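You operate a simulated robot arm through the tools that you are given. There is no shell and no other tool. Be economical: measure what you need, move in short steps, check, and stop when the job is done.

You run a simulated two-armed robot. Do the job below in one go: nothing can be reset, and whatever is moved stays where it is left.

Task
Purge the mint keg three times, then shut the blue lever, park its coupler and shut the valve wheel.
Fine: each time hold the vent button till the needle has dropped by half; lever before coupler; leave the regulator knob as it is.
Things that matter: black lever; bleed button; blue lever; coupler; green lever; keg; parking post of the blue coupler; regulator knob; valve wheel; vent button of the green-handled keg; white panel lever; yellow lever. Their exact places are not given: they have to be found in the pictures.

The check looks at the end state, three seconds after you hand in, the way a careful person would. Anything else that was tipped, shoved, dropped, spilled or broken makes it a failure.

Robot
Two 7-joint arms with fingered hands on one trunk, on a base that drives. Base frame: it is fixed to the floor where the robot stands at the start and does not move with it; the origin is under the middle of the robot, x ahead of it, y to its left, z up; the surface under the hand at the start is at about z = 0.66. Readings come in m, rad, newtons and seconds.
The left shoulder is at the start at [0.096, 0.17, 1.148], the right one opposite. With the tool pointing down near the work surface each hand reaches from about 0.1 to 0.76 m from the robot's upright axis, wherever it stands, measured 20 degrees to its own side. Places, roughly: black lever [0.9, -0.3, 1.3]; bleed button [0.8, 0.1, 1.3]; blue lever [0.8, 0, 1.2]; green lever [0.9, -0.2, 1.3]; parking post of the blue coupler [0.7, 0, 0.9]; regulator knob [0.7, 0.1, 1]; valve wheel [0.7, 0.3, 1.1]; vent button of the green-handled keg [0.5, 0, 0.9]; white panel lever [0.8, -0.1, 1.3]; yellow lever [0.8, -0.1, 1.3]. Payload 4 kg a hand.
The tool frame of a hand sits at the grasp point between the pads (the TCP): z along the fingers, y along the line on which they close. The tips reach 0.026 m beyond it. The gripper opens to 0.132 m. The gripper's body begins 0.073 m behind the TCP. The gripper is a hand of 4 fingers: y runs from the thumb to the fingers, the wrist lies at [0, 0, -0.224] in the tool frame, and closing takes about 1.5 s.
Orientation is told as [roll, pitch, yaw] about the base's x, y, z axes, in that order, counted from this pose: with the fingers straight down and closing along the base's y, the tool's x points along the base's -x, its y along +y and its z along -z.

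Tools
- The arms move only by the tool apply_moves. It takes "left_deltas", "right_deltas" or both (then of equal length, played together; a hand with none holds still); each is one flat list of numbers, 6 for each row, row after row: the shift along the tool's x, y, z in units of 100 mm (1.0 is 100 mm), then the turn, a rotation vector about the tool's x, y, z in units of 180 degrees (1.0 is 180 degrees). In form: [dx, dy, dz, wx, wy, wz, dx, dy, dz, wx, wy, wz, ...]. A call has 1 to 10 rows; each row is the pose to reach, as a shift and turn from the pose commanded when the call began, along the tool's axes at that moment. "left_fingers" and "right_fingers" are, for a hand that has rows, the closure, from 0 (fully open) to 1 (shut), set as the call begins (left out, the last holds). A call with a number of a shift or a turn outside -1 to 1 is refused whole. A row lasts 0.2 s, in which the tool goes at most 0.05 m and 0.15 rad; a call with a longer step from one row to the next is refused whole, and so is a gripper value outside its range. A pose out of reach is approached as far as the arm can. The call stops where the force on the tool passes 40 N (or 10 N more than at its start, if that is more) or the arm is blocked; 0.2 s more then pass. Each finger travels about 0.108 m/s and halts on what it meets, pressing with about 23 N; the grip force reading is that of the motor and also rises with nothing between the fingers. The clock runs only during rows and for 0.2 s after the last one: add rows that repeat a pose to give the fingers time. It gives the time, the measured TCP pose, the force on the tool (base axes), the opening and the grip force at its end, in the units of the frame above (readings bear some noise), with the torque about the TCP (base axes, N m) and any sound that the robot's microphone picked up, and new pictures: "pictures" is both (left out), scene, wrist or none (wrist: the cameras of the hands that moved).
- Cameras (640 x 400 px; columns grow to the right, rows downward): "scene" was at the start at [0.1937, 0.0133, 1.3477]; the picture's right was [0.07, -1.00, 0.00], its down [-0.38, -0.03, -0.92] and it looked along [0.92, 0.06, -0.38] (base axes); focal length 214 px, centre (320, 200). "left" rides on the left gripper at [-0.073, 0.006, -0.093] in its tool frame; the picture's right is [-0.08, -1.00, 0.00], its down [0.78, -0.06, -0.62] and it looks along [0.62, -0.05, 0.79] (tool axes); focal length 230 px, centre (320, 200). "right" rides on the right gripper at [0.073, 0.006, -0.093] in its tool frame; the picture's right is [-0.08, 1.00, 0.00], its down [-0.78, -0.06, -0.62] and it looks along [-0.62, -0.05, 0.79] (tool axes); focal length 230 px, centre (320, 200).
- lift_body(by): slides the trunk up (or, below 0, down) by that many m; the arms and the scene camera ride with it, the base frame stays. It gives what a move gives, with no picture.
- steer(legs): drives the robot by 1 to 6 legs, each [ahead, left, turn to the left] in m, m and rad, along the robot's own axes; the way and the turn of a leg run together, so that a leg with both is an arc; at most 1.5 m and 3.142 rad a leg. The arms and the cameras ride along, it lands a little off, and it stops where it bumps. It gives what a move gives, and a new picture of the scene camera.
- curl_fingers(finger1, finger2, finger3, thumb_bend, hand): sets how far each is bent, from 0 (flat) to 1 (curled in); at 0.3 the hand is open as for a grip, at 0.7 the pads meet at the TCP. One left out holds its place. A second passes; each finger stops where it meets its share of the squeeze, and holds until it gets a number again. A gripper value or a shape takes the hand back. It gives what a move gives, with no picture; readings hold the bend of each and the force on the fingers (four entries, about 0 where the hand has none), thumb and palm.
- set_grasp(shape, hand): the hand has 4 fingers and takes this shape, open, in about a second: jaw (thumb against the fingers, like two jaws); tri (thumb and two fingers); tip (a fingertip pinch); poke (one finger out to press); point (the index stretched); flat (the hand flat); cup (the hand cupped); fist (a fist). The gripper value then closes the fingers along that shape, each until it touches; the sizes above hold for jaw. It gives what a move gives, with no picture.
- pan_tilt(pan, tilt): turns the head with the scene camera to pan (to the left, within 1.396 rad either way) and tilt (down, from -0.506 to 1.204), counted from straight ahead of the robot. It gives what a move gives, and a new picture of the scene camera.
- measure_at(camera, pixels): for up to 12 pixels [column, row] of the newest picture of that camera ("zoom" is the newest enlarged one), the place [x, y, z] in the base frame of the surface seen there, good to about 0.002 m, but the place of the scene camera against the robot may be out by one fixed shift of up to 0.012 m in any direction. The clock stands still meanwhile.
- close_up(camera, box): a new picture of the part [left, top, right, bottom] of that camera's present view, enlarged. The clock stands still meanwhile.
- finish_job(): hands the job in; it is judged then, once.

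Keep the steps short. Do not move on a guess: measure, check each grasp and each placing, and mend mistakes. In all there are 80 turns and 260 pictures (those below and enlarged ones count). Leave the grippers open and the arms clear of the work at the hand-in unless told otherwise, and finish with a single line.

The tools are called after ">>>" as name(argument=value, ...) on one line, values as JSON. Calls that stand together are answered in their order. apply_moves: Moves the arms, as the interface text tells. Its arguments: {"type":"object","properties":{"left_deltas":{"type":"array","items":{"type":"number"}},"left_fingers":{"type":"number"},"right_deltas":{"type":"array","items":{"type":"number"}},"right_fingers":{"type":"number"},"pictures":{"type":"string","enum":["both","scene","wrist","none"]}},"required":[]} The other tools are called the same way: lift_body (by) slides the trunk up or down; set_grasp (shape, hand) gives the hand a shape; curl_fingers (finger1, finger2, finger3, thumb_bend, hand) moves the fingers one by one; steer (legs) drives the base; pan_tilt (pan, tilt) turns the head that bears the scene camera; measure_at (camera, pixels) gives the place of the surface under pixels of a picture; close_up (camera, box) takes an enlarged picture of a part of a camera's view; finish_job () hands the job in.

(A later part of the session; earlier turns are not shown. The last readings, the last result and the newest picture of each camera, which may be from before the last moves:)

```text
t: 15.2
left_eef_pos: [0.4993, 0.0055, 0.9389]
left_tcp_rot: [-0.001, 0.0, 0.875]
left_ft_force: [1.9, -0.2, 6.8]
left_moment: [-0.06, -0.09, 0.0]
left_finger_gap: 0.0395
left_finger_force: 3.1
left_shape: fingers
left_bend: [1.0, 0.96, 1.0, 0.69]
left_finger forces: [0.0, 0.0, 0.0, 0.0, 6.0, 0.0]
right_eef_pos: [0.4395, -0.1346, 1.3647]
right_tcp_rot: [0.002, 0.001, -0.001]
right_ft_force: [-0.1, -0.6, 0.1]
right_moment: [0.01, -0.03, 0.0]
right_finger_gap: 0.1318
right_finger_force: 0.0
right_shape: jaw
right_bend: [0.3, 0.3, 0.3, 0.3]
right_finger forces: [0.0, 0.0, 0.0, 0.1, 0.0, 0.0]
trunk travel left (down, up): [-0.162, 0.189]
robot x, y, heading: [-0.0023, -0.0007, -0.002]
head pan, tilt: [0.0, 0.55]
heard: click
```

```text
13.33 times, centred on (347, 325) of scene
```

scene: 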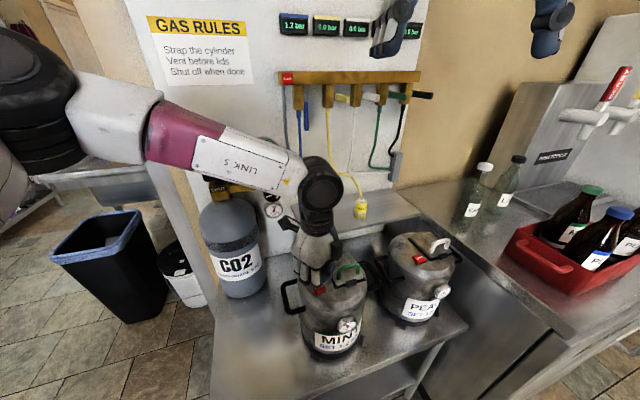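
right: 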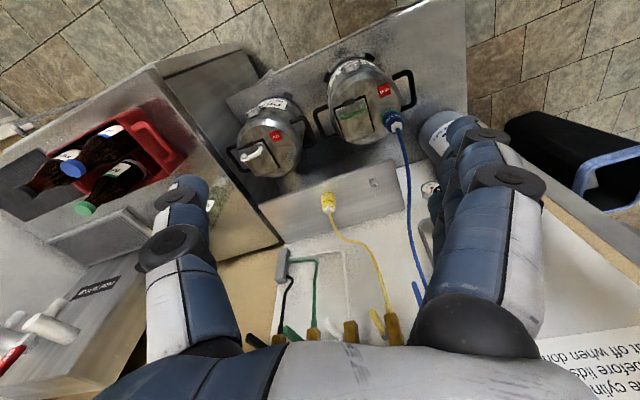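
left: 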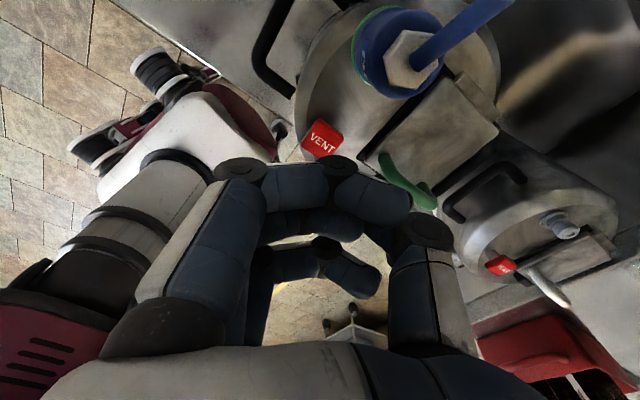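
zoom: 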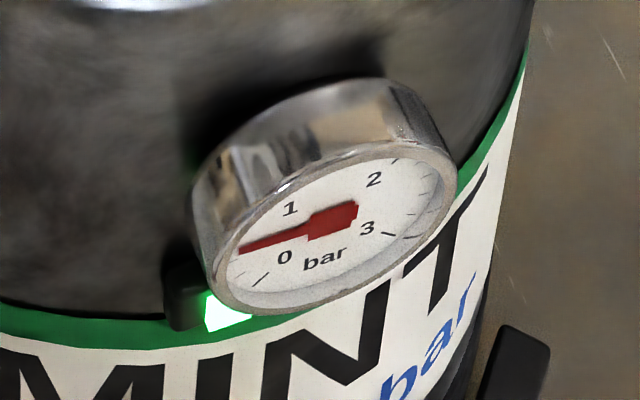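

About 0.45 again: second vent done. Release and wait.

>>> apply_moves(left_deltas=[0, 0, -0.06, 0, 0, 0, 0, 0, -0.12, 0, 0, 0, 0, 0, -0.12, 0, 0, 0, 0, 0, -0.12, 0, 0, 0, 0, 0, -0.12, 0, 0, 0, 0, 0, -0.12, 0, 0, 0, 0, 0, -0.12, 0, 0, 0, 0, 0, -0.12, 0, 0, 0, 0, 0, -0.12, 0, 0, 0, 0, 0, -0.12, 0, 0, 0], pictures="none")

>>> apply_moves(left_deltas=[0, 0, 0, 0, 0, 0, 0, 0, 0, 0, 0, 0, 0, 0, 0, 0, 0, 0, 0, 0, 0, 0, 0, 0, 0, 0, 0, 0, 0, 0, 0, 0, 0, 0, 0, 0], pictures="none")

>>> close_up(camera="scene", box=[325, 310, 369, 340])

```text
t: 17.4
left_eef_pos: [0.5007, 0.0047, 0.9518]
left_tcp_rot: [-0.003, 0.001, 0.875]
left_ft_force: [-0.7, -0.3, -0.6]
left_moment: [-0.04, 0.0, 0.04]
left_finger_gap: 0.0393
left_finger_force: 0.1
left_shape: fingers
left_bend: [1.0, 0.96, 1.0, 0.69]
left_finger forces: [0.0, 0.0, 0.0, 0.0, 0.0, 0.0]
right_eef_pos: [0.4399, -0.1342, 1.3645]
right_tcp_rot: [0.003, -0.001, 0.001]
right_ft_force: [1.6, -0.2, -0.9]
right_moment: [0.02, 0.01, 0.03]
right_finger_gap: 0.1316
right_finger_force: 0.0
right_shape: jaw
right_bend: [0.3, 0.3, 0.3, 0.3]
right_finger forces: [0.0, 0.1, 0.0, 0.0, 0.0, 0.0]
trunk travel left (down, up): [-0.162, 0.189]
robot x, y, heading: [0.0, -0.0006, -0.001]
head pan, tilt: [0.0, 0.55]
```

```text
t: 18.8
left_eef_pos: [0.5001, 0.006, 0.9511]
left_tcp_rot: [-0.002, 0.0, 0.874]
left_ft_force: [-0.2, 0.0, 0.3]
left_moment: [0.01, 0.03, -0.03]
left_finger_gap: 0.0391
left_finger_force: 0.0
left_shape: fingers
left_bend: [1.0, 0.96, 1.0, 0.69]
left_finger forces: [0.1, 0.0, 0.0, 0.1, 0.0, 0.0]
right_eef_pos: [0.4388, -0.1344, 1.3639]
right_tcp_rot: [0.003, 0.0, -0.001]
right_ft_force: [0.4, -0.5, -0.9]
right_moment: [0.04, -0.01, 0.01]
right_finger_gap: 0.1318
right_finger_force: 0.1
right_shape: jaw
right_bend: [0.3, 0.3, 0.3, 0.3]
right_finger forces: [0.0, 0.0, 0.0, 0.1, 0.0, 0.0]
trunk travel left (down, up): [-0.162, 0.189]
robot x, y, heading: [0.0013, 0.0001, -0.002]
head pan, tilt: [0.0, 0.55]
```

```text
13.33 times, centred on (347, 325) of scene
```

zoom: 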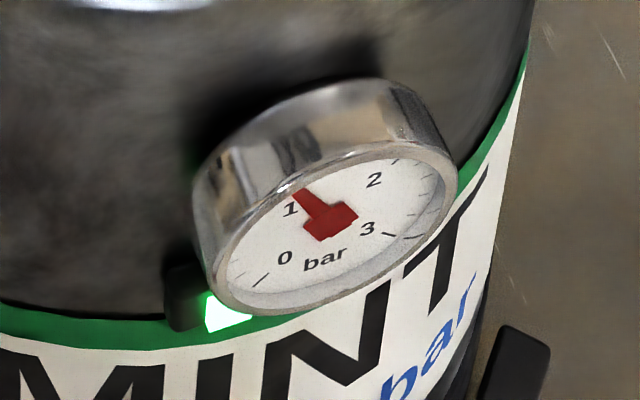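

Back at 1.2. Third press.

>>> apply_moves(left_deltas=[0, 0, 0.03, 0, 0, 0, 0, 0, 0.06, 0, 0, 0, 0, 0, 0.09, 0, 0, 0, 0, 0, 0.12, 0, 0, 0], pictures="none")

>>> close_up(camera="scene", box=[325, 310, 369, 340])

```text
t: 19.8
left_eef_pos: [0.4999, 0.0053, 0.941]
left_tcp_rot: [-0.003, 0.001, 0.873]
left_ft_force: [0.0, -1.0, 5.4]
left_moment: [-0.09, -0.06, -0.02]
left_finger_gap: 0.039
left_finger_force: 2.4
left_shape: fingers
left_bend: [1.0, 0.96, 1.0, 0.69]
left_finger forces: [0.1, 0.0, 0.0, 0.0, 5.4, 0.0]
right_eef_pos: [0.4397, -0.1338, 1.3642]
right_tcp_rot: [0.001, -0.001, 0.001]
right_ft_force: [-0.1, -1.4, -1.0]
right_moment: [-0.03, 0.01, -0.01]
right_finger_gap: 0.1318
right_finger_force: 0.0
right_shape: jaw
right_bend: [0.3, 0.3, 0.3, 0.3]
right_finger forces: [0.0, 0.0, 0.0, 0.0, 0.0, 0.1]
trunk travel left (down, up): [-0.162, 0.189]
robot x, y, heading: [0.0006, -0.0031, -0.002]
head pan, tilt: [0.0, 0.55]
heard: click
```

```text
13.33 times, centred on (347, 325) of scene
```

zoom: 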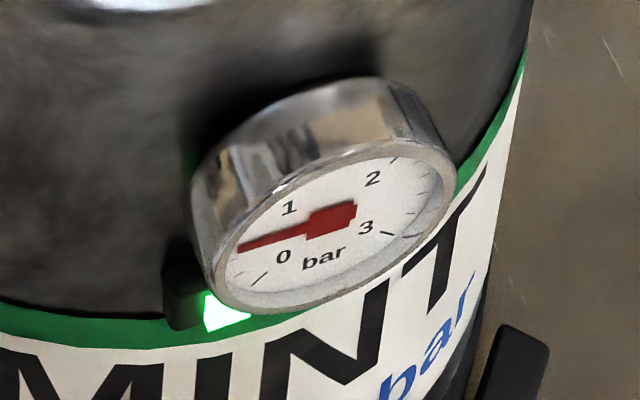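

Third vent done (about 0.45). I lift the left hand straight up 100 mm and set the right hand's tip pinch.

>>> apply_moves(left_deltas=[0, 0, -0.1, 0, 0, 0, 0, 0, -0.4, 0, 0, 0, 0, 0, -0.7, 0, 0, 0, 0, 0, -1, 0, 0, 0], pictures="none")

>>> apply_moves(left_deltas=[0, 0, -0.4, 0, 0, 0, 0, 0, -0.8, 0, 0, 0, 0, 0, -1, 0, 0, 0.046, 0, 0.3, -1, 0, 0, 0.092, 0, 0.6, -1, 0, 0, 0.138, 0, 0.8, -1, 0, 0, 0.185, 0, 0.9, -1, 0, 0, 0.231, 0, 1, -1, 0, 0, 0.277], pictures="none")

>>> set_grasp(shape="tip", hand="right")

>>> set_grasp(shape="jaw", hand="left")

>>> close_up(camera="scene", box=[0, 0, 640, 400])

>>> close_up(camera="right", box=[0, 0, 640, 400])

```text
t: 20.8
left_eef_pos: [0.5008, 0.0048, 1.041]
left_tcp_rot: [-0.003, 0.0, 0.875]
left_ft_force: [0.0, -0.4, 0.2]
left_moment: [-0.01, -0.01, 0.0]
left_finger_gap: 0.0389
left_finger_force: 0.0
left_shape: fingers
left_bend: [1.0, 0.96, 1.0, 0.69]
left_finger forces: [0.1, 0.1, 0.0, 0.0, 0.1, 0.0]
right_eef_pos: [0.4395, -0.1343, 1.3642]
right_tcp_rot: [0.002, -0.003, -0.002]
right_ft_force: [0.0, -0.1, 0.4]
right_moment: [-0.02, -0.03, 0.0]
right_finger_gap: 0.1318
right_finger_force: 0.1
right_shape: jaw
right_bend: [0.3, 0.3, 0.3, 0.3]
right_finger forces: [0.0, 0.0, 0.0, 0.0, 0.0, 0.0]
trunk travel left (down, up): [-0.162, 0.189]
robot x, y, heading: [0.002, -0.0015, -0.002]
head pan, tilt: [0.0, 0.55]
```

```text
t: 22.6
left_eef_pos: [0.4233, 0.0708, 1.1405]
left_tcp_rot: [0.0, -0.001, 0.003]
left_ft_force: [0.8, 0.5, 0.0]
left_moment: [-0.01, 0.01, 0.03]
left_finger_gap: 0.0394
left_finger_force: 0.1
left_shape: fingers
left_bend: [1.0, 0.96, 1.0, 0.69]
left_finger forces: [0.0, 0.0, 0.1, 0.0, 0.0, 0.1]
right_eef_pos: [0.4403, -0.1338, 1.3644]
right_tcp_rot: [0.001, -0.001, 0.0]
right_ft_force: [-0.3, 0.5, -0.3]
right_moment: [-0.02, 0.01, 0.0]
right_finger_gap: 0.1318
right_finger_force: 0.0
right_shape: jaw
right_bend: [0.3, 0.3, 0.3, 0.3]
right_finger forces: [0.1, 0.1, 0.0, 0.1, 0.0, 0.0]
trunk travel left (down, up): [-0.162, 0.189]
robot x, y, heading: [-0.0027, -0.0002, -0.0]
head pan, tilt: [0.0, 0.55]
```

```text
t: 23.5
left_eef_pos: [0.4229, 0.0688, 1.1401]
left_tcp_rot: [-0.001, -0.001, 0.006]
left_ft_force: [0.1, 0.3, -0.3]
left_moment: [0.03, -0.01, -0.05]
left_finger_gap: 0.0393
left_finger_force: 0.1
left_shape: fingers
left_bend: [1.0, 0.96, 1.0, 0.69]
left_finger forces: [0.0, 0.0, 0.0, 0.0, 0.1, 0.0]
right_eef_pos: [0.4402, -0.1334, 1.3659]
right_tcp_rot: [0.002, 0.0, 0.0]
right_ft_force: [-0.9, 0.4, 0.4]
right_moment: [0.0, 0.01, -0.01]
right_finger_gap: 0.1319
right_finger_force: 0.0
right_shape: tip
right_bend: [0.0, 0.3, 0.0, 0.3]
right_finger forces: [0.0, 0.0, 0.1, 0.0, 0.0, 0.0]
trunk travel left (down, up): [-0.162, 0.189]
robot x, y, heading: [-0.0001, 0.0004, 0.004]
head pan, tilt: [0.0, 0.55]
```

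```text
t: 24.4
left_eef_pos: [0.4226, 0.0692, 1.1397]
left_tcp_rot: [-0.001, -0.001, 0.005]
left_ft_force: [-0.4, 0.1, -0.5]
left_moment: [-0.03, -0.01, -0.02]
left_finger_gap: 0.1322
left_finger_force: 0.0
left_shape: jaw
left_bend: [0.3, 0.3, 0.3, 0.3]
left_finger forces: [0.0, 0.0, 0.0, 0.1, 0.1, 0.0]
right_eef_pos: [0.4398, -0.1339, 1.3639]
right_tcp_rot: [0.004, 0.001, 0.0]
right_ft_force: [-0.1, -0.6, -0.2]
right_moment: [-0.01, 0.0, 0.01]
right_finger_gap: 0.1319
right_finger_force: 0.1
right_shape: tip
right_bend: [0.0, 0.3, 0.0, 0.3]
right_finger forces: [0.1, 0.0, 0.1, 0.0, 0.0, 0.1]
trunk travel left (down, up): [-0.162, 0.189]
robot x, y, heading: [-0.0022, 0.0023, -0.001]
head pan, tilt: [0.0, 0.55]
```

```text
1.00 times, centred on (320, 200) of scene (not enlarged: the box is as wide or as high as the picture)
```

zoom: 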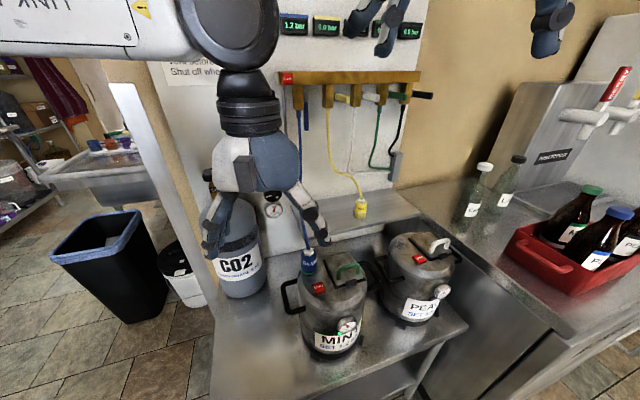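

```text
1.00 times, centred on (320, 200) of right (not enlarged: the box is as wide or as high as the picture)
```

zoom: 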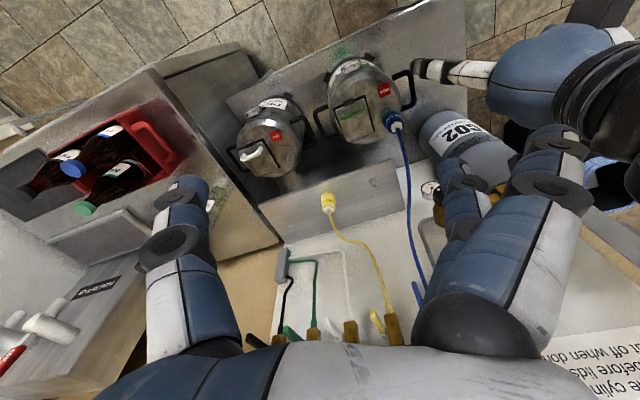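

The left hand is clear. For the lever I'll pinch with the right middle finger and thumb, others curled. I look at the handle and the hose closely for edges.

>>> close_up(camera="right", box=[370, 240, 450, 340])

>>> curl_fingers(hand="right", finger1=1.0, finger2=0.3, finger3=1.0, thumb_bend=0.3)

>>> pan_tilt(pan=0.0, tilt=0.3)

>>> close_up(camera="scene", box=[270, 120, 350, 230])

```text
4.00 times, centred on (410, 290) of right
```

zoom: 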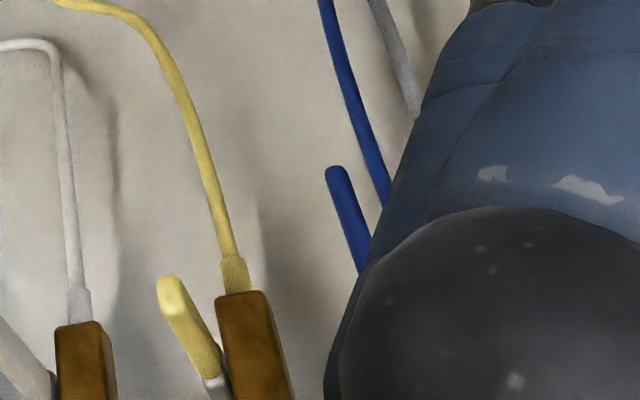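

```text
t: 25.4
left_eef_pos: [0.4239, 0.0692, 1.1399]
left_tcp_rot: [-0.001, -0.001, 0.004]
left_ft_force: [0.2, 0.1, 0.0]
left_moment: [0.01, 0.03, -0.01]
left_finger_gap: 0.1319
left_finger_force: 0.1
left_shape: jaw
left_bend: [0.3, 0.3, 0.3, 0.3]
left_finger forces: [0.2, 0.0, 0.1, 0.1, 0.0, 0.0]
right_eef_pos: [0.4396, -0.1337, 1.3649]
right_tcp_rot: [0.0, 0.0, 0.0]
right_ft_force: [-0.3, 0.1, 0.3]
right_moment: [-0.04, 0.0, 0.01]
right_finger_gap: 0.0606
right_finger_force: 0.1
right_shape: fingers
right_bend: [1.0, 0.3, 1.0, 0.3]
right_finger forces: [0.1, 0.1, 0.1, 0.0, 0.0, 0.0]
trunk travel left (down, up): [-0.162, 0.189]
robot x, y, heading: [0.0007, -0.0023, 0.006]
head pan, tilt: [0.0, 0.55]
```

```text
t: 26.2
left_eef_pos: [0.4239, 0.07, 1.1407]
left_tcp_rot: [0.001, -0.002, 0.004]
left_ft_force: [-0.1, -0.4, -0.3]
left_moment: [0.06, 0.0, -0.01]
left_finger_gap: 0.1318
left_finger_force: 0.1
left_shape: jaw
left_bend: [0.3, 0.3, 0.3, 0.3]
left_finger forces: [0.0, 0.0, 0.1, 0.1, 0.1, 0.1]
right_eef_pos: [0.4409, -0.1342, 1.3642]
right_tcp_rot: [0.001, 0.0, 0.001]
right_ft_force: [0.8, 0.5, 0.1]
right_moment: [-0.01, 0.01, 0.0]
right_finger_gap: 0.0606
right_finger_force: 0.0
right_shape: fingers
right_bend: [1.0, 0.3, 1.0, 0.3]
right_finger forces: [0.0, 0.1, 0.0, 0.0, 0.0, 0.1]
trunk travel left (down, up): [-0.162, 0.189]
robot x, y, heading: [0.0009, -0.001, -0.002]
head pan, tilt: [0.0, 0.3]
```

scene: 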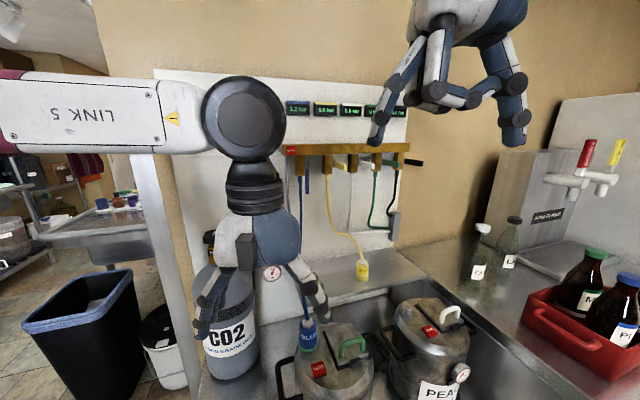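

```text
3.64 times, centred on (310, 175) of scene
```

zoom: 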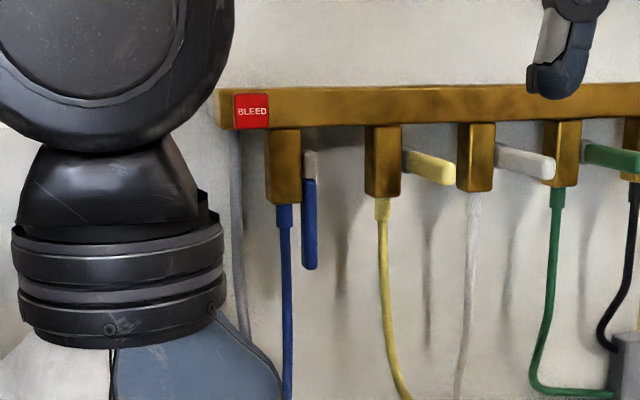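

The gap between handle and hose is about 9–10 mm. First I turn the right hand to face the panel in two calls while moving ahead and down; the left hand moves 100 mm left out of the way.

>>> apply_moves(right_deltas=[-0.1, 0.05, 0.1, 0, -0.0446, 0, -0.2, 0.1, 0.2, 0, -0.0891, 0, -0.3, 0.15, 0.3, 0, -0.1337, 0, -0.4, 0.2, 0.4, 0, -0.1782, 0, -0.5, 0.25, 0.5, 0, -0.2228, 0, -0.6, 0.3, 0.6, 0, -0.2674, 0, -0.7, 0.35, 0.7, 0, -0.3119, 0, -0.8, 0.4, 0.8, 0, -0.3565, 0, -0.9, 0.45, 0.9, 0, -0.401, 0, -1, 0.5, 1, 0, -0.4456, 0], left_deltas=[0.1, 0.2, 0, 0, 0, 0, 0.2, 0.4, 0, 0, 0, 0, 0.3, 0.6, 0, 0, 0, 0, 0.3, 0.8, 0, 0, 0, 0, 0.3, 1, 0, 0, 0, 0, 0.3, 1, 0, 0, 0, 0, 0.3, 1, 0, 0, 0, 0, 0.3, 1, 0, 0, 0, 0, 0.3, 1, 0, 0, 0, 0, 0.3, 1, 0, 0, 0, 0], pictures="both")

```text
t: 28.4
left_eef_pos: [0.3923, 0.1708, 1.1383]
left_tcp_rot: [-0.001, -0.001, 0.005]
left_ft_force: [-0.5, 0.5, -0.4]
left_moment: [0.0, 0.02, 0.01]
left_finger_gap: 0.1322
left_finger_force: 0.0
left_shape: jaw
left_bend: [0.3, 0.3, 0.3, 0.3]
left_finger forces: [0.1, 0.0, 0.1, 0.1, 0.0, 0.1]
right_eef_pos: [0.5409, -0.0825, 1.2653]
right_tcp_rot: [0.008, -1.399, -0.008]
right_ft_force: [0.2, 0.4, -0.6]
right_moment: [-0.05, -0.02, 0.0]
right_finger_gap: 0.0604
right_finger_force: 0.0
right_shape: fingers
right_bend: [1.0, 0.3, 1.0, 0.3]
right_finger forces: [0.0, 0.1, 0.0, 0.1, 0.0, 0.0]
trunk travel left (down, up): [-0.162, 0.189]
robot x, y, heading: [-0.0017, -0.0002, 0.006]
head pan, tilt: [0.0, 0.3]
```

scene: 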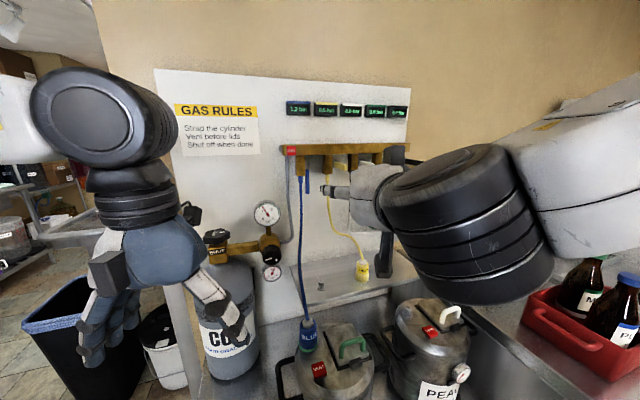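
right: 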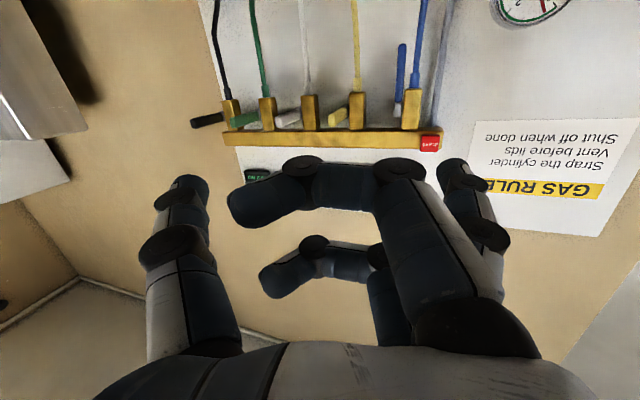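
left: 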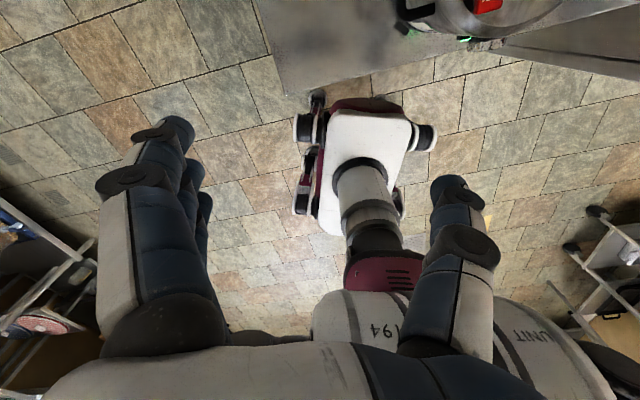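

The right camera now sees the blue handle at (401,70) and its hose at (419,50). I turn the hand to the panel normal and measure the handle again.

>>> apply_moves(right_deltas=[0, 0, 0, -0.034, -0.0181, -0.003, 0, 0, 0, -0.068, -0.0363, -0.006, 0, 0, 0, -0.1021, -0.0544, -0.0089, 0, 0, 0, -0.1021, -0.0544, -0.0089], pictures="wrist")

>>> close_up(camera="right", box=[290, 0, 450, 100])

```text
t: 29.4
left_eef_pos: [0.3925, 0.1703, 1.1392]
left_tcp_rot: [0.0, -0.001, 0.005]
left_ft_force: [0.4, -0.5, 0.2]
left_moment: [-0.01, -0.02, 0.03]
left_finger_gap: 0.1318
left_finger_force: 0.1
left_shape: jaw
left_bend: [0.3, 0.3, 0.3, 0.3]
left_finger forces: [0.0, 0.1, 0.1, 0.0, 0.0, 0.0]
right_eef_pos: [0.5393, -0.0833, 1.2648]
right_tcp_rot: [3.011, -1.567, -2.688]
right_ft_force: [0.0, -1.3, -0.4]
right_moment: [0.01, 0.01, 0.01]
right_finger_gap: 0.0606
right_finger_force: 0.0
right_shape: fingers
right_bend: [1.0, 0.3, 1.0, 0.3]
right_finger forces: [0.0, 0.0, 0.1, 0.0, 0.0, 0.0]
trunk travel left (down, up): [-0.162, 0.189]
robot x, y, heading: [-0.0045, 0.0048, -0.003]
head pan, tilt: [0.0, 0.3]
```

right: 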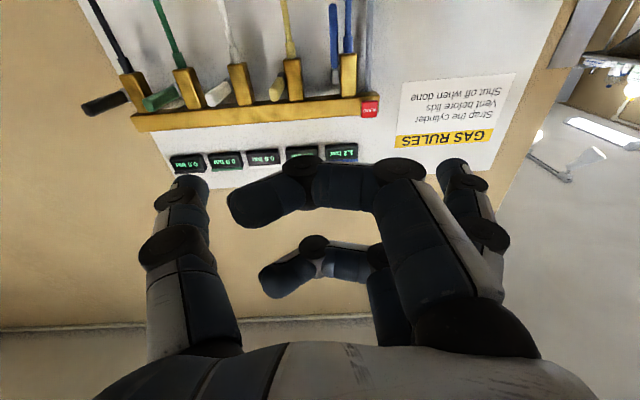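

```text
4.00 times, centred on (370, 50) of right
```

zoom: 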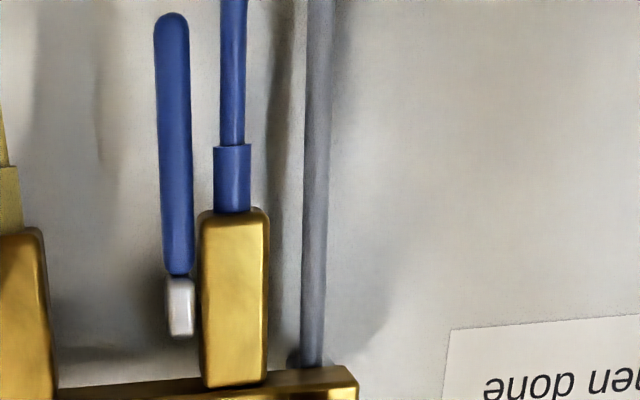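

>>> measure_at(camera="zoom", pixels=[[171, 30], [171, 60], [158, 60], [184, 60], [171, 150], [233, 60], [222, 60], [244, 60], [173, 265], [180, 310], [234, 300], [10, 200]])

```text
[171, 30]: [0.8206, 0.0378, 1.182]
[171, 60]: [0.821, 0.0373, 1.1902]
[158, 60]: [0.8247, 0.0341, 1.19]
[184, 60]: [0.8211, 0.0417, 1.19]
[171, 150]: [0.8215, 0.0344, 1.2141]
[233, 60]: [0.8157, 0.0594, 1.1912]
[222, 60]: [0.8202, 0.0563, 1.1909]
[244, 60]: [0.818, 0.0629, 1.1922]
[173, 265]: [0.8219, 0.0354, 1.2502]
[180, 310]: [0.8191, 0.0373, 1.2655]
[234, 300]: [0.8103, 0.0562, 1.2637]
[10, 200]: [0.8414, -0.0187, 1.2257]
```

The handle's centre is about (0.827,0.040), bottom at z≈1.18, pivot at z≈1.265; the gap to the hose is about 11 mm. I narrow the pinch and move to ~0.12 m in front.

>>> curl_fingers(hand="right", finger2=0.64, thumb_bend=0.55)

>>> apply_moves(right_deltas=[0.175, 0.065, 0.25, 0, 0, 0, 0.35, 0.13, 0.5, 0, 0, 0, 0.525, 0.195, 0.75, 0, 0, 0, 0.7, 0.258, 1, 0, 0, 0, 0.7, 0.258, 1, 0, 0, 0], pictures="both")

```text
t: 30.4
left_eef_pos: [0.3921, 0.1692, 1.1393]
left_tcp_rot: [-0.001, -0.004, 0.005]
left_ft_force: [-0.4, -0.7, 0.0]
left_moment: [0.05, 0.07, 0.02]
left_finger_gap: 0.1319
left_finger_force: 0.1
left_shape: jaw
left_bend: [0.3, 0.3, 0.3, 0.3]
left_finger forces: [0.0, 0.1, 0.0, 0.0, 0.1, 0.1]
right_eef_pos: [0.5402, -0.0828, 1.2638]
right_tcp_rot: [2.762, -1.571, -2.441]
right_ft_force: [-0.1, 0.3, 0.8]
right_moment: [-0.01, -0.02, -0.03]
right_finger_gap: 0.045
right_finger_force: 0.1
right_shape: fingers
right_bend: [1.0, 0.64, 1.0, 0.55]
right_finger forces: [0.0, 0.1, 0.0, 0.0, 0.0, 0.0]
trunk travel left (down, up): [-0.162, 0.189]
robot x, y, heading: [0.0006, -0.0034, -0.004]
head pan, tilt: [0.0, 0.3]
```

```text
t: 31.6
left_eef_pos: [0.3915, 0.169, 1.1386]
left_tcp_rot: [0.0, -0.001, 0.006]
left_ft_force: [0.8, -0.1, 0.0]
left_moment: [0.0, 0.0, 0.02]
left_finger_gap: 0.132
left_finger_force: 0.1
left_shape: jaw
left_bend: [0.3, 0.3, 0.3, 0.3]
left_finger forces: [0.0, 0.1, 0.0, 0.0, 0.0, 0.0]
right_eef_pos: [0.5839, -0.0556, 1.2307]
right_tcp_rot: [2.891, -1.565, -2.572]
right_ft_force: [-0.9, -0.3, -0.2]
right_moment: [0.01, 0.02, -0.02]
right_finger_gap: 0.0449
right_finger_force: 0.1
right_shape: fingers
right_bend: [1.0, 0.64, 1.0, 0.55]
right_finger forces: [0.1, 0.0, 0.1, 0.0, 0.0, 0.1]
right hand out of reach, approached as far as the arm can: row 3, 4, 5
trunk travel left (down, up): [-0.162, 0.189]
robot x, y, heading: [-0.0, -0.0001, -0.001]
head pan, tilt: [0.0, 0.3]
```

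scene: 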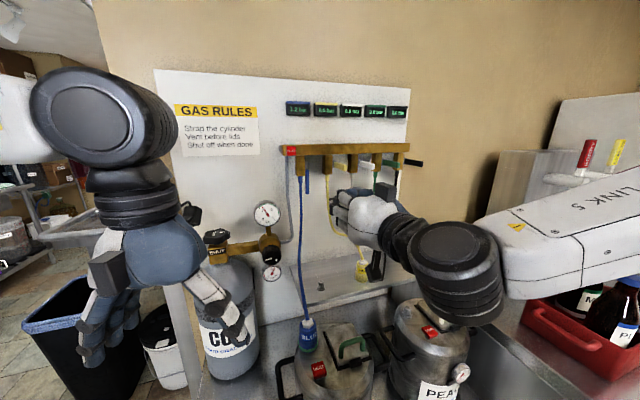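
right: 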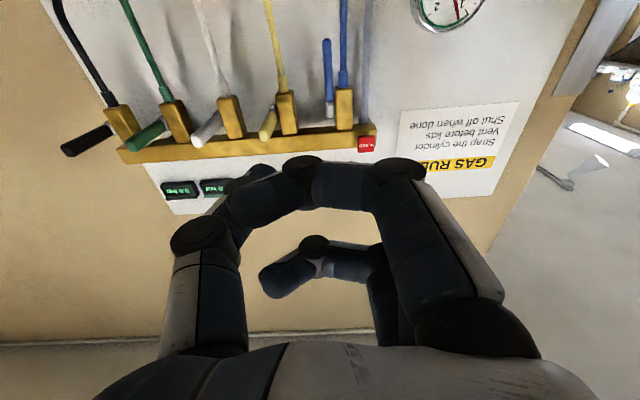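

The arm can't reach forward in that level orientation. I tilt the hand back to 45° down (rotation about tool y), which should free the wrist, and see where it lands.

>>> apply_moves(right_deltas=[0, 0, 0, 0, 0.0417, 0, 0, 0, 0, 0, 0.0833, 0, 0, 0, 0, 0, 0.125, 0, 0, 0, 0, 0, 0.1667, 0, 0, 0, 0, 0, 0.2083, 0, 0, 0, 0, 0, 0.25, 0, 0, 0, 0, 0, 0.25, 0, 0, 0, 0, 0, 0.25, 0], pictures="both")

```text
t: 33.4
left_eef_pos: [0.3926, 0.1692, 1.1388]
left_tcp_rot: [0.0, -0.002, 0.005]
left_ft_force: [0.1, -0.3, 0.0]
left_moment: [0.01, 0.04, -0.02]
left_finger_gap: 0.1317
left_finger_force: 0.1
left_shape: jaw
left_bend: [0.3, 0.3, 0.3, 0.3]
left_finger forces: [0.1, 0.0, 0.0, 0.1, 0.1, 0.0]
right_eef_pos: [0.5824, -0.054, 1.2312]
right_tcp_rot: [0.001, -0.787, 0.323]
right_ft_force: [0.5, -0.3, -0.4]
right_moment: [0.0, 0.01, 0.01]
right_finger_gap: 0.0448
right_finger_force: 0.0
right_shape: fingers
right_bend: [1.0, 0.64, 1.0, 0.55]
right_finger forces: [0.1, 0.0, 0.1, 0.1, 0.0, 0.0]
trunk travel left (down, up): [-0.162, 0.189]
robot x, y, heading: [0.0001, 0.0002, -0.0]
head pan, tilt: [0.0, 0.3]
```

scene: 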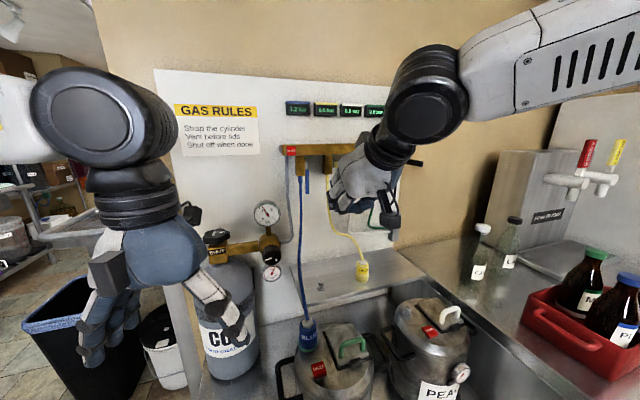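
right: 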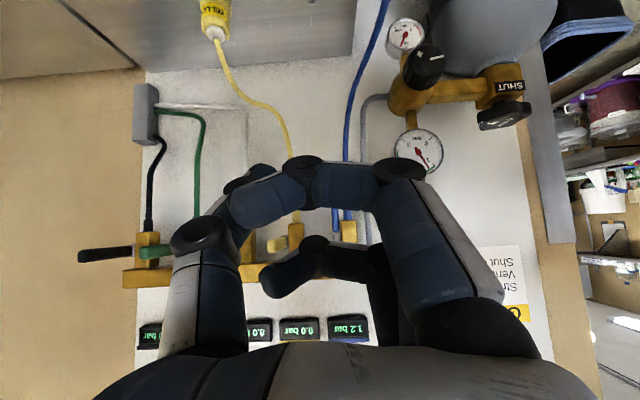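

With the 45° tilt the wrist is free. A pinch would not fit beside the hose, so I change plan: hook the thumb behind the handle from its right side and draw it out and up. I curl all fingers, then bring the thumb out, and move ahead.

>>> curl_fingers(hand="right", finger2=1.0, thumb_bend=0.35)

>>> curl_fingers(hand="right", thumb_bend=0.7)

>>> apply_moves(right_deltas=[-0.1, -0.04, 0.3, 0, 0, 0, -0.2, -0.08, 0.6, 0, 0, 0, -0.3, -0.12, 0.9, 0, 0, 0, -0.3, -0.12, 0.9, 0, 0, 0], pictures="none")

>>> apply_moves(right_deltas=[-0.07, -0.026, 0.2, -0.0282, 0, -0.0281, -0.14, -0.053, 0.4, -0.0564, 0, -0.0563, -0.2, -0.08, 0.6, -0.0845, 0, -0.0844, -0.27, -0.106, 0.82, -0.1127, 0, -0.1125, -0.27, -0.106, 0.82, -0.1127, 0, -0.1125], pictures="both")

```text
t: 34.4
left_eef_pos: [0.3937, 0.1708, 1.1407]
left_tcp_rot: [-0.001, 0.0, 0.006]
left_ft_force: [-0.3, -0.5, 0.7]
left_moment: [0.0, 0.04, 0.01]
left_finger_gap: 0.1316
left_finger_force: 0.0
left_shape: jaw
left_bend: [0.3, 0.3, 0.3, 0.3]
left_finger forces: [0.0, 0.1, 0.1, 0.0, 0.0, 0.1]
right_eef_pos: [0.5838, -0.0542, 1.231]
right_tcp_rot: [0.002, -0.787, 0.322]
right_ft_force: [-0.5, 0.3, 0.2]
right_moment: [0.03, 0.01, 0.0]
right_finger_gap: 0.0567
right_finger_force: 0.1
right_shape: fingers
right_bend: [1.0, 1.0, 1.0, 0.35]
right_finger forces: [0.0, 0.0, 0.0, 0.0, 0.0, 0.0]
trunk travel left (down, up): [-0.162, 0.189]
robot x, y, heading: [-0.0001, -0.0007, 0.0]
head pan, tilt: [0.0, 0.3]
```

```text
t: 35.4
left_eef_pos: [0.392, 0.1695, 1.1384]
left_tcp_rot: [0.0, -0.001, 0.006]
left_ft_force: [-0.4, -0.2, 0.2]
left_moment: [0.03, 0.03, 0.0]
left_finger_gap: 0.1321
left_finger_force: 0.1
left_shape: jaw
left_bend: [0.3, 0.3, 0.3, 0.3]
left_finger forces: [0.0, 0.0, 0.1, 0.0, 0.1, 0.0]
right_eef_pos: [0.5833, -0.0551, 1.2298]
right_tcp_rot: [0.002, -0.787, 0.32]
right_ft_force: [-0.3, 0.1, 0.3]
right_moment: [-0.01, 0.01, 0.03]
right_finger_gap: 0.039
right_finger_force: 0.1
right_shape: fingers
right_bend: [1.0, 1.0, 1.0, 0.7]
right_finger forces: [0.0, 0.1, 0.0, 0.0, 0.0, 0.1]
trunk travel left (down, up): [-0.162, 0.189]
robot x, y, heading: [-0.0022, 0.0026, -0.003]
head pan, tilt: [0.0, 0.3]
```

```text
t: 36.4
left_eef_pos: [0.3916, 0.1695, 1.1403]
left_tcp_rot: [-0.001, -0.004, 0.005]
left_ft_force: [-0.7, -0.4, 0.6]
left_moment: [0.01, 0.0, 0.02]
left_finger_gap: 0.132
left_finger_force: 0.0
left_shape: jaw
left_bend: [0.3, 0.3, 0.3, 0.3]
left_finger forces: [0.0, 0.0, 0.1, 0.0, 0.0, 0.0]
right_eef_pos: [0.6693, -0.0383, 1.187]
right_tcp_rot: [0.001, -0.79, 0.321]
right_ft_force: [-0.1, 0.3, 0.2]
right_moment: [-0.01, 0.02, 0.03]
right_finger_gap: 0.0391
right_finger_force: 0.1
right_shape: fingers
right_bend: [1.0, 1.0, 1.0, 0.7]
right_finger forces: [0.1, 0.1, 0.1, 0.0, 0.1, 0.1]
trunk travel left (down, up): [-0.162, 0.189]
robot x, y, heading: [0.0006, 0.0021, -0.001]
head pan, tilt: [0.0, 0.3]
```

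```text
t: 37.6
left_eef_pos: [0.3919, 0.1709, 1.1398]
left_tcp_rot: [0.001, -0.002, 0.006]
left_ft_force: [0.5, -0.2, 0.6]
left_moment: [0.0, 0.01, 0.0]
left_finger_gap: 0.1316
left_finger_force: 0.1
left_shape: jaw
left_bend: [0.3, 0.3, 0.3, 0.3]
left_finger forces: [0.1, 0.1, 0.0, 0.1, 0.0, 0.1]
right_eef_pos: [0.7442, -0.0244, 1.1522]
right_tcp_rot: [-0.001, -0.789, 0.823]
right_ft_force: [-1.3, -0.1, 0.0]
right_moment: [0.03, 0.01, 0.0]
right_finger_gap: 0.0386
right_finger_force: 0.1
right_shape: fingers
right_bend: [1.0, 1.0, 1.0, 0.7]
right_finger forces: [0.1, 0.0, 0.0, 0.0, 0.1, 0.0]
trunk travel left (down, up): [-0.162, 0.189]
robot x, y, heading: [-0.0011, -0.0004, 0.002]
head pan, tilt: [0.0, 0.3]
```

scene: 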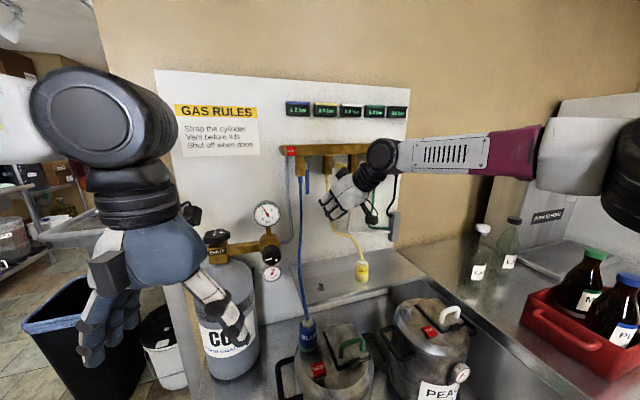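
right: 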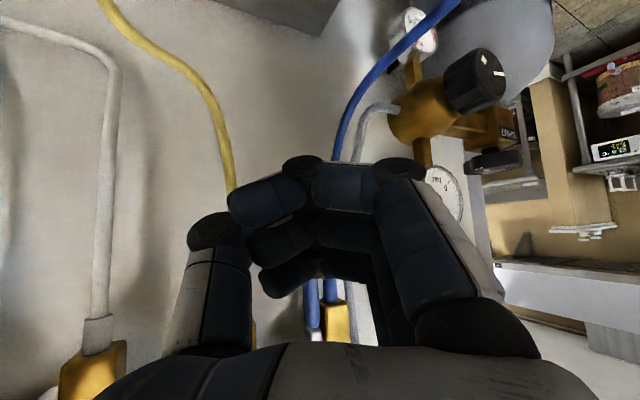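

The pose is reached with good clearance. I level the hand to about 15° down.

>>> apply_moves(right_deltas=[0, 0, 0, 0, -0.0417, 0, 0, 0, 0, 0, -0.0833, 0, 0, 0, 0, 0, -0.125, 0, 0, 0, 0, 0, -0.1667, 0, 0, 0, 0, 0, -0.1667, 0], pictures="both")

>>> close_up(camera="scene", box=[270, 130, 430, 230])

```text
t: 38.8
left_eef_pos: [0.3917, 0.1709, 1.1389]
left_tcp_rot: [-0.001, -0.003, 0.004]
left_ft_force: [0.1, 0.1, 0.0]
left_moment: [0.03, 0.01, 0.01]
left_finger_gap: 0.1321
left_finger_force: 0.0
left_shape: jaw
left_bend: [0.3, 0.3, 0.3, 0.3]
left_finger forces: [0.0, 0.1, 0.1, 0.0, 0.0, 0.0]
right_eef_pos: [0.7438, -0.0235, 1.1485]
right_tcp_rot: [0.0, -1.313, 0.824]
right_ft_force: [-0.5, -0.1, 0.0]
right_moment: [-0.02, -0.04, -0.02]
right_finger_gap: 0.0388
right_finger_force: 0.0
right_shape: fingers
right_bend: [1.0, 1.0, 1.0, 0.7]
right_finger forces: [0.0, 0.1, 0.1, 0.0, 0.0, 0.0]
trunk travel left (down, up): [-0.162, 0.189]
robot x, y, heading: [0.0031, -0.0025, -0.0]
head pan, tilt: [0.0, 0.3]
```

scene: 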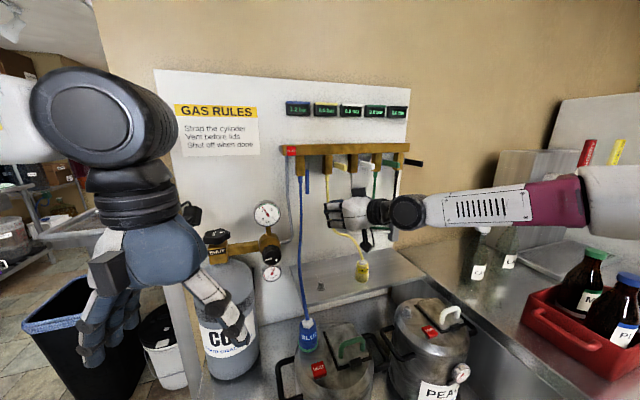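
right: 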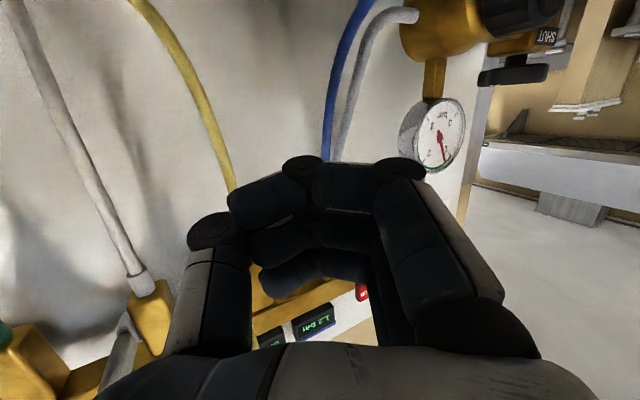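

```text
4.00 times, centred on (350, 180) of scene
```

zoom: 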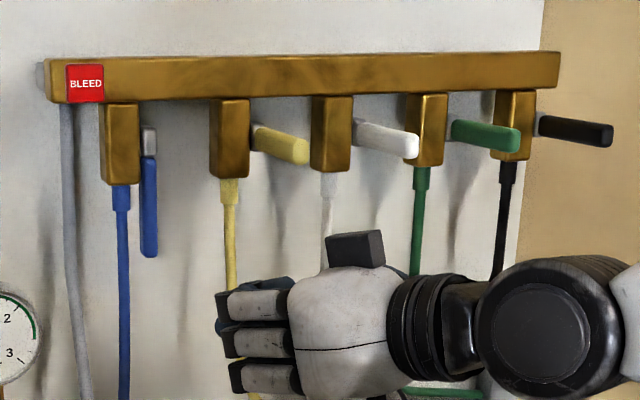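

Level reach works here. A block on the back of the hand could come near the yellow handle, so I tilt another 30° (15° upward), lowering the hand body.

>>> apply_moves(right_deltas=[0, 0, 0, 0, -0.0417, 0, 0, 0, 0, 0, -0.0833, 0, 0, 0, 0, 0, -0.125, 0, 0, 0, 0, 0, -0.1667, 0, 0, 0, 0, 0, -0.1667, 0], pictures="scene")

>>> close_up(camera="scene", box=[270, 130, 430, 230])

```text
t: 40.0
left_eef_pos: [0.3924, 0.1695, 1.139]
left_tcp_rot: [0.0, -0.001, 0.005]
left_ft_force: [0.3, -0.1, 0.6]
left_moment: [0.05, 0.02, 0.0]
left_finger_gap: 0.1318
left_finger_force: 0.0
left_shape: jaw
left_bend: [0.3, 0.3, 0.3, 0.3]
left_finger forces: [0.0, 0.1, 0.0, 0.1, 0.0, 0.0]
right_eef_pos: [0.7441, -0.0241, 1.1501]
right_tcp_rot: [-3.141, -1.305, -2.319]
right_ft_force: [0.1, -0.3, 0.3]
right_moment: [0.01, 0.01, 0.05]
right_finger_gap: 0.039
right_finger_force: 0.0
right_shape: fingers
right_bend: [1.0, 1.0, 1.0, 0.7]
right_finger forces: [0.0, 0.0, 0.0, 0.0, 0.0, 0.0]
trunk travel left (down, up): [-0.162, 0.189]
robot x, y, heading: [0.0003, 0.0027, -0.001]
head pan, tilt: [0.0, 0.3]
```

scene: 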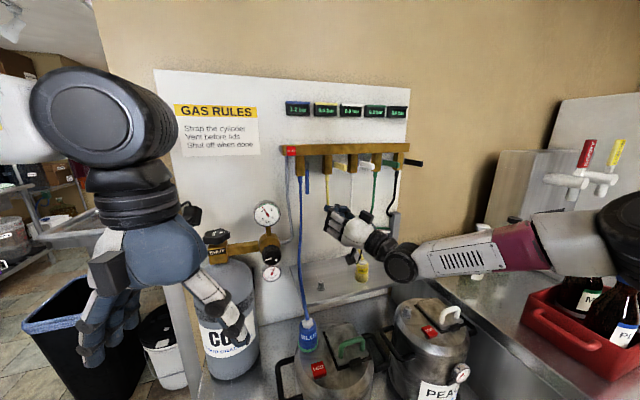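

```text
4.00 times, centred on (350, 180) of scene
```

zoom: 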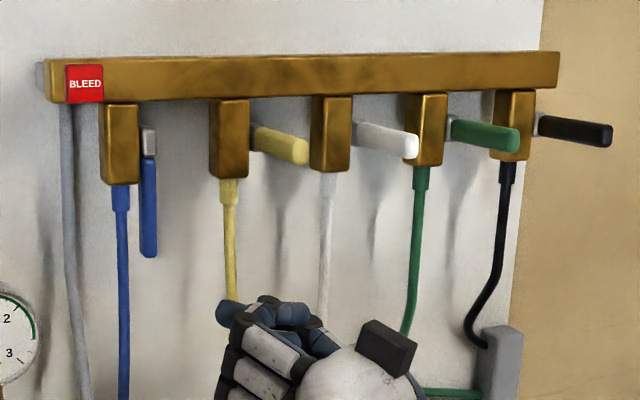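

The thumb tip shows at zoom (225,315). I shift right and up so that the diagonal insertion line passes right of the handle: about 47 mm right along the panel, 48 mm up.

>>> apply_moves(right_deltas=[-0.17, -0.14, -0.03, 0, 0, 0, -0.34, -0.28, -0.06, 0, 0, 0, -0.523, -0.412, -0.092, 0, 0, 0, -0.523, -0.412, -0.092, 0, 0, 0], pictures="both")

>>> close_up(camera="scene", box=[280, 130, 400, 220])

```text
t: 41.0
left_eef_pos: [0.3927, 0.1694, 1.1389]
left_tcp_rot: [0.0, 0.0, 0.004]
left_ft_force: [-1.0, -0.7, 0.1]
left_moment: [0.02, 0.02, -0.02]
left_finger_gap: 0.1318
left_finger_force: 0.0
left_shape: jaw
left_bend: [0.3, 0.3, 0.3, 0.3]
left_finger forces: [0.0, 0.0, 0.0, 0.1, 0.0, 0.0]
right_eef_pos: [0.7583, -0.0693, 1.198]
right_tcp_rot: [3.139, -1.308, -2.317]
right_ft_force: [0.0, 0.2, 0.6]
right_moment: [-0.04, -0.01, 0.01]
right_finger_gap: 0.0389
right_finger_force: 0.1
right_shape: fingers
right_bend: [1.0, 1.0, 1.0, 0.7]
right_finger forces: [0.1, 0.0, 0.0, 0.0, 0.1, 0.1]
trunk travel left (down, up): [-0.162, 0.189]
robot x, y, heading: [-0.0008, 0.0022, -0.003]
head pan, tilt: [0.0, 0.3]
```

scene: 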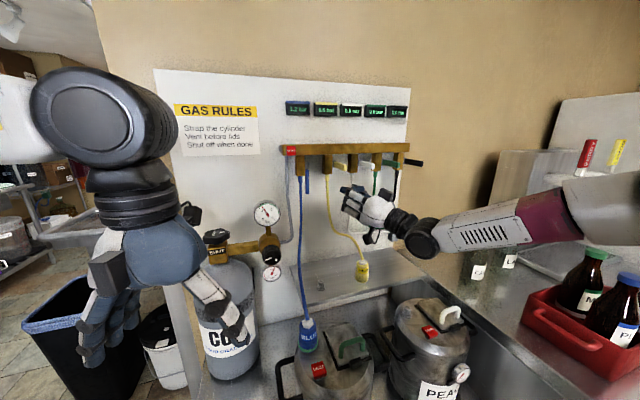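
right: 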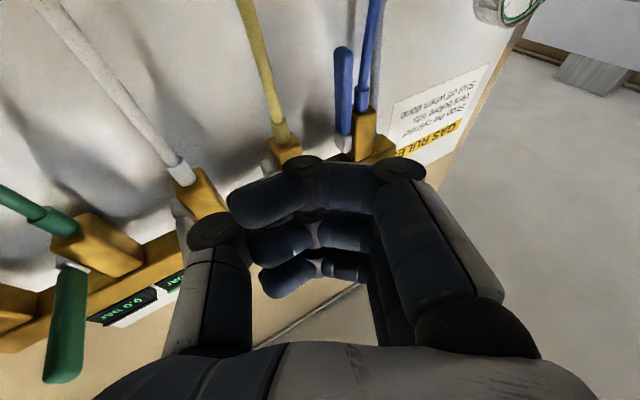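

```text
4.44 times, centred on (340, 175) of scene
```

zoom: 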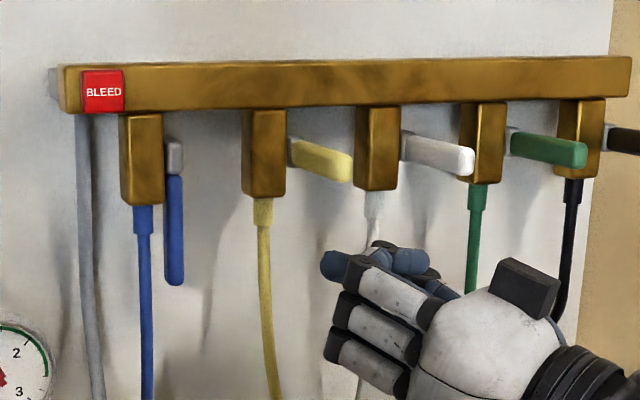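

Geometry matches: tip between yellow hose (left) and blue handle (right) in the wrist view. I insert 85 mm horizontally along the finger line.

>>> apply_moves(right_deltas=[0.0447, 0, 0.164, 0, 0, 0, 0.0894, 0, 0.328, 0, 0, 0, 0.134, 0, 0.491, 0, 0, 0, 0.179, 0, 0.655, 0, 0, 0, 0.2235, 0, 0.819, 0, 0, 0, 0.2235, 0, 0.819, 0, 0, 0], pictures="both")

>>> close_up(camera="scene", box=[280, 130, 400, 220])

```text
t: 42.4
left_eef_pos: [0.3917, 0.169, 1.1407]
left_tcp_rot: [0.0, -0.003, 0.003]
left_ft_force: [-0.6, 0.7, 0.4]
left_moment: [0.03, 0.04, -0.02]
left_finger_gap: 0.132
left_finger_force: 0.0
left_shape: jaw
left_bend: [0.3, 0.3, 0.3, 0.3]
left_finger forces: [0.1, 0.0, 0.0, 0.1, 0.0, 0.0]
right_eef_pos: [0.816, -0.0073, 1.1977]
right_tcp_rot: [3.142, -1.307, -2.317]
right_ft_force: [0.0, 0.0, -0.5]
right_moment: [-0.01, -0.02, -0.02]
right_finger_gap: 0.0392
right_finger_force: 0.1
right_shape: fingers
right_bend: [1.0, 1.0, 1.0, 0.7]
right_finger forces: [0.0, 0.0, 0.1, 0.1, 0.0, 0.0]
trunk travel left (down, up): [-0.162, 0.189]
robot x, y, heading: [-0.0027, -0.001, -0.001]
head pan, tilt: [0.0, 0.3]
```

scene: 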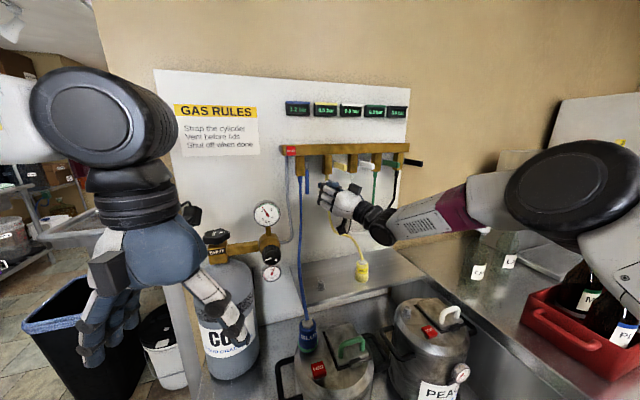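
right: 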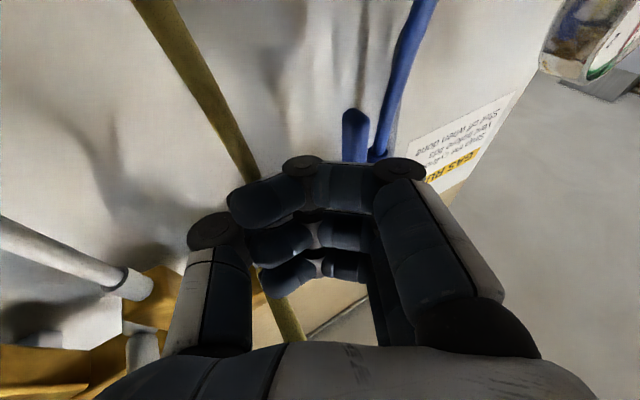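

```text
4.44 times, centred on (340, 175) of scene
```

zoom: 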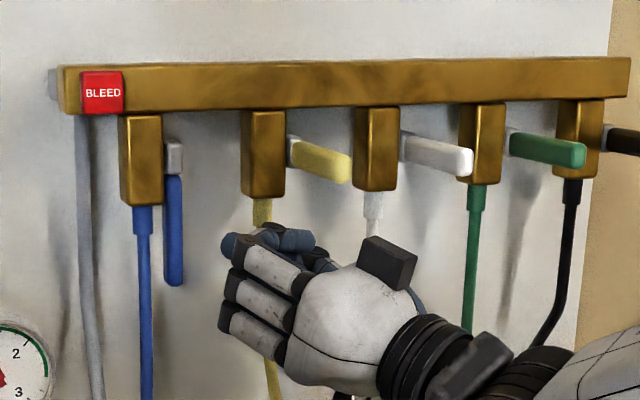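

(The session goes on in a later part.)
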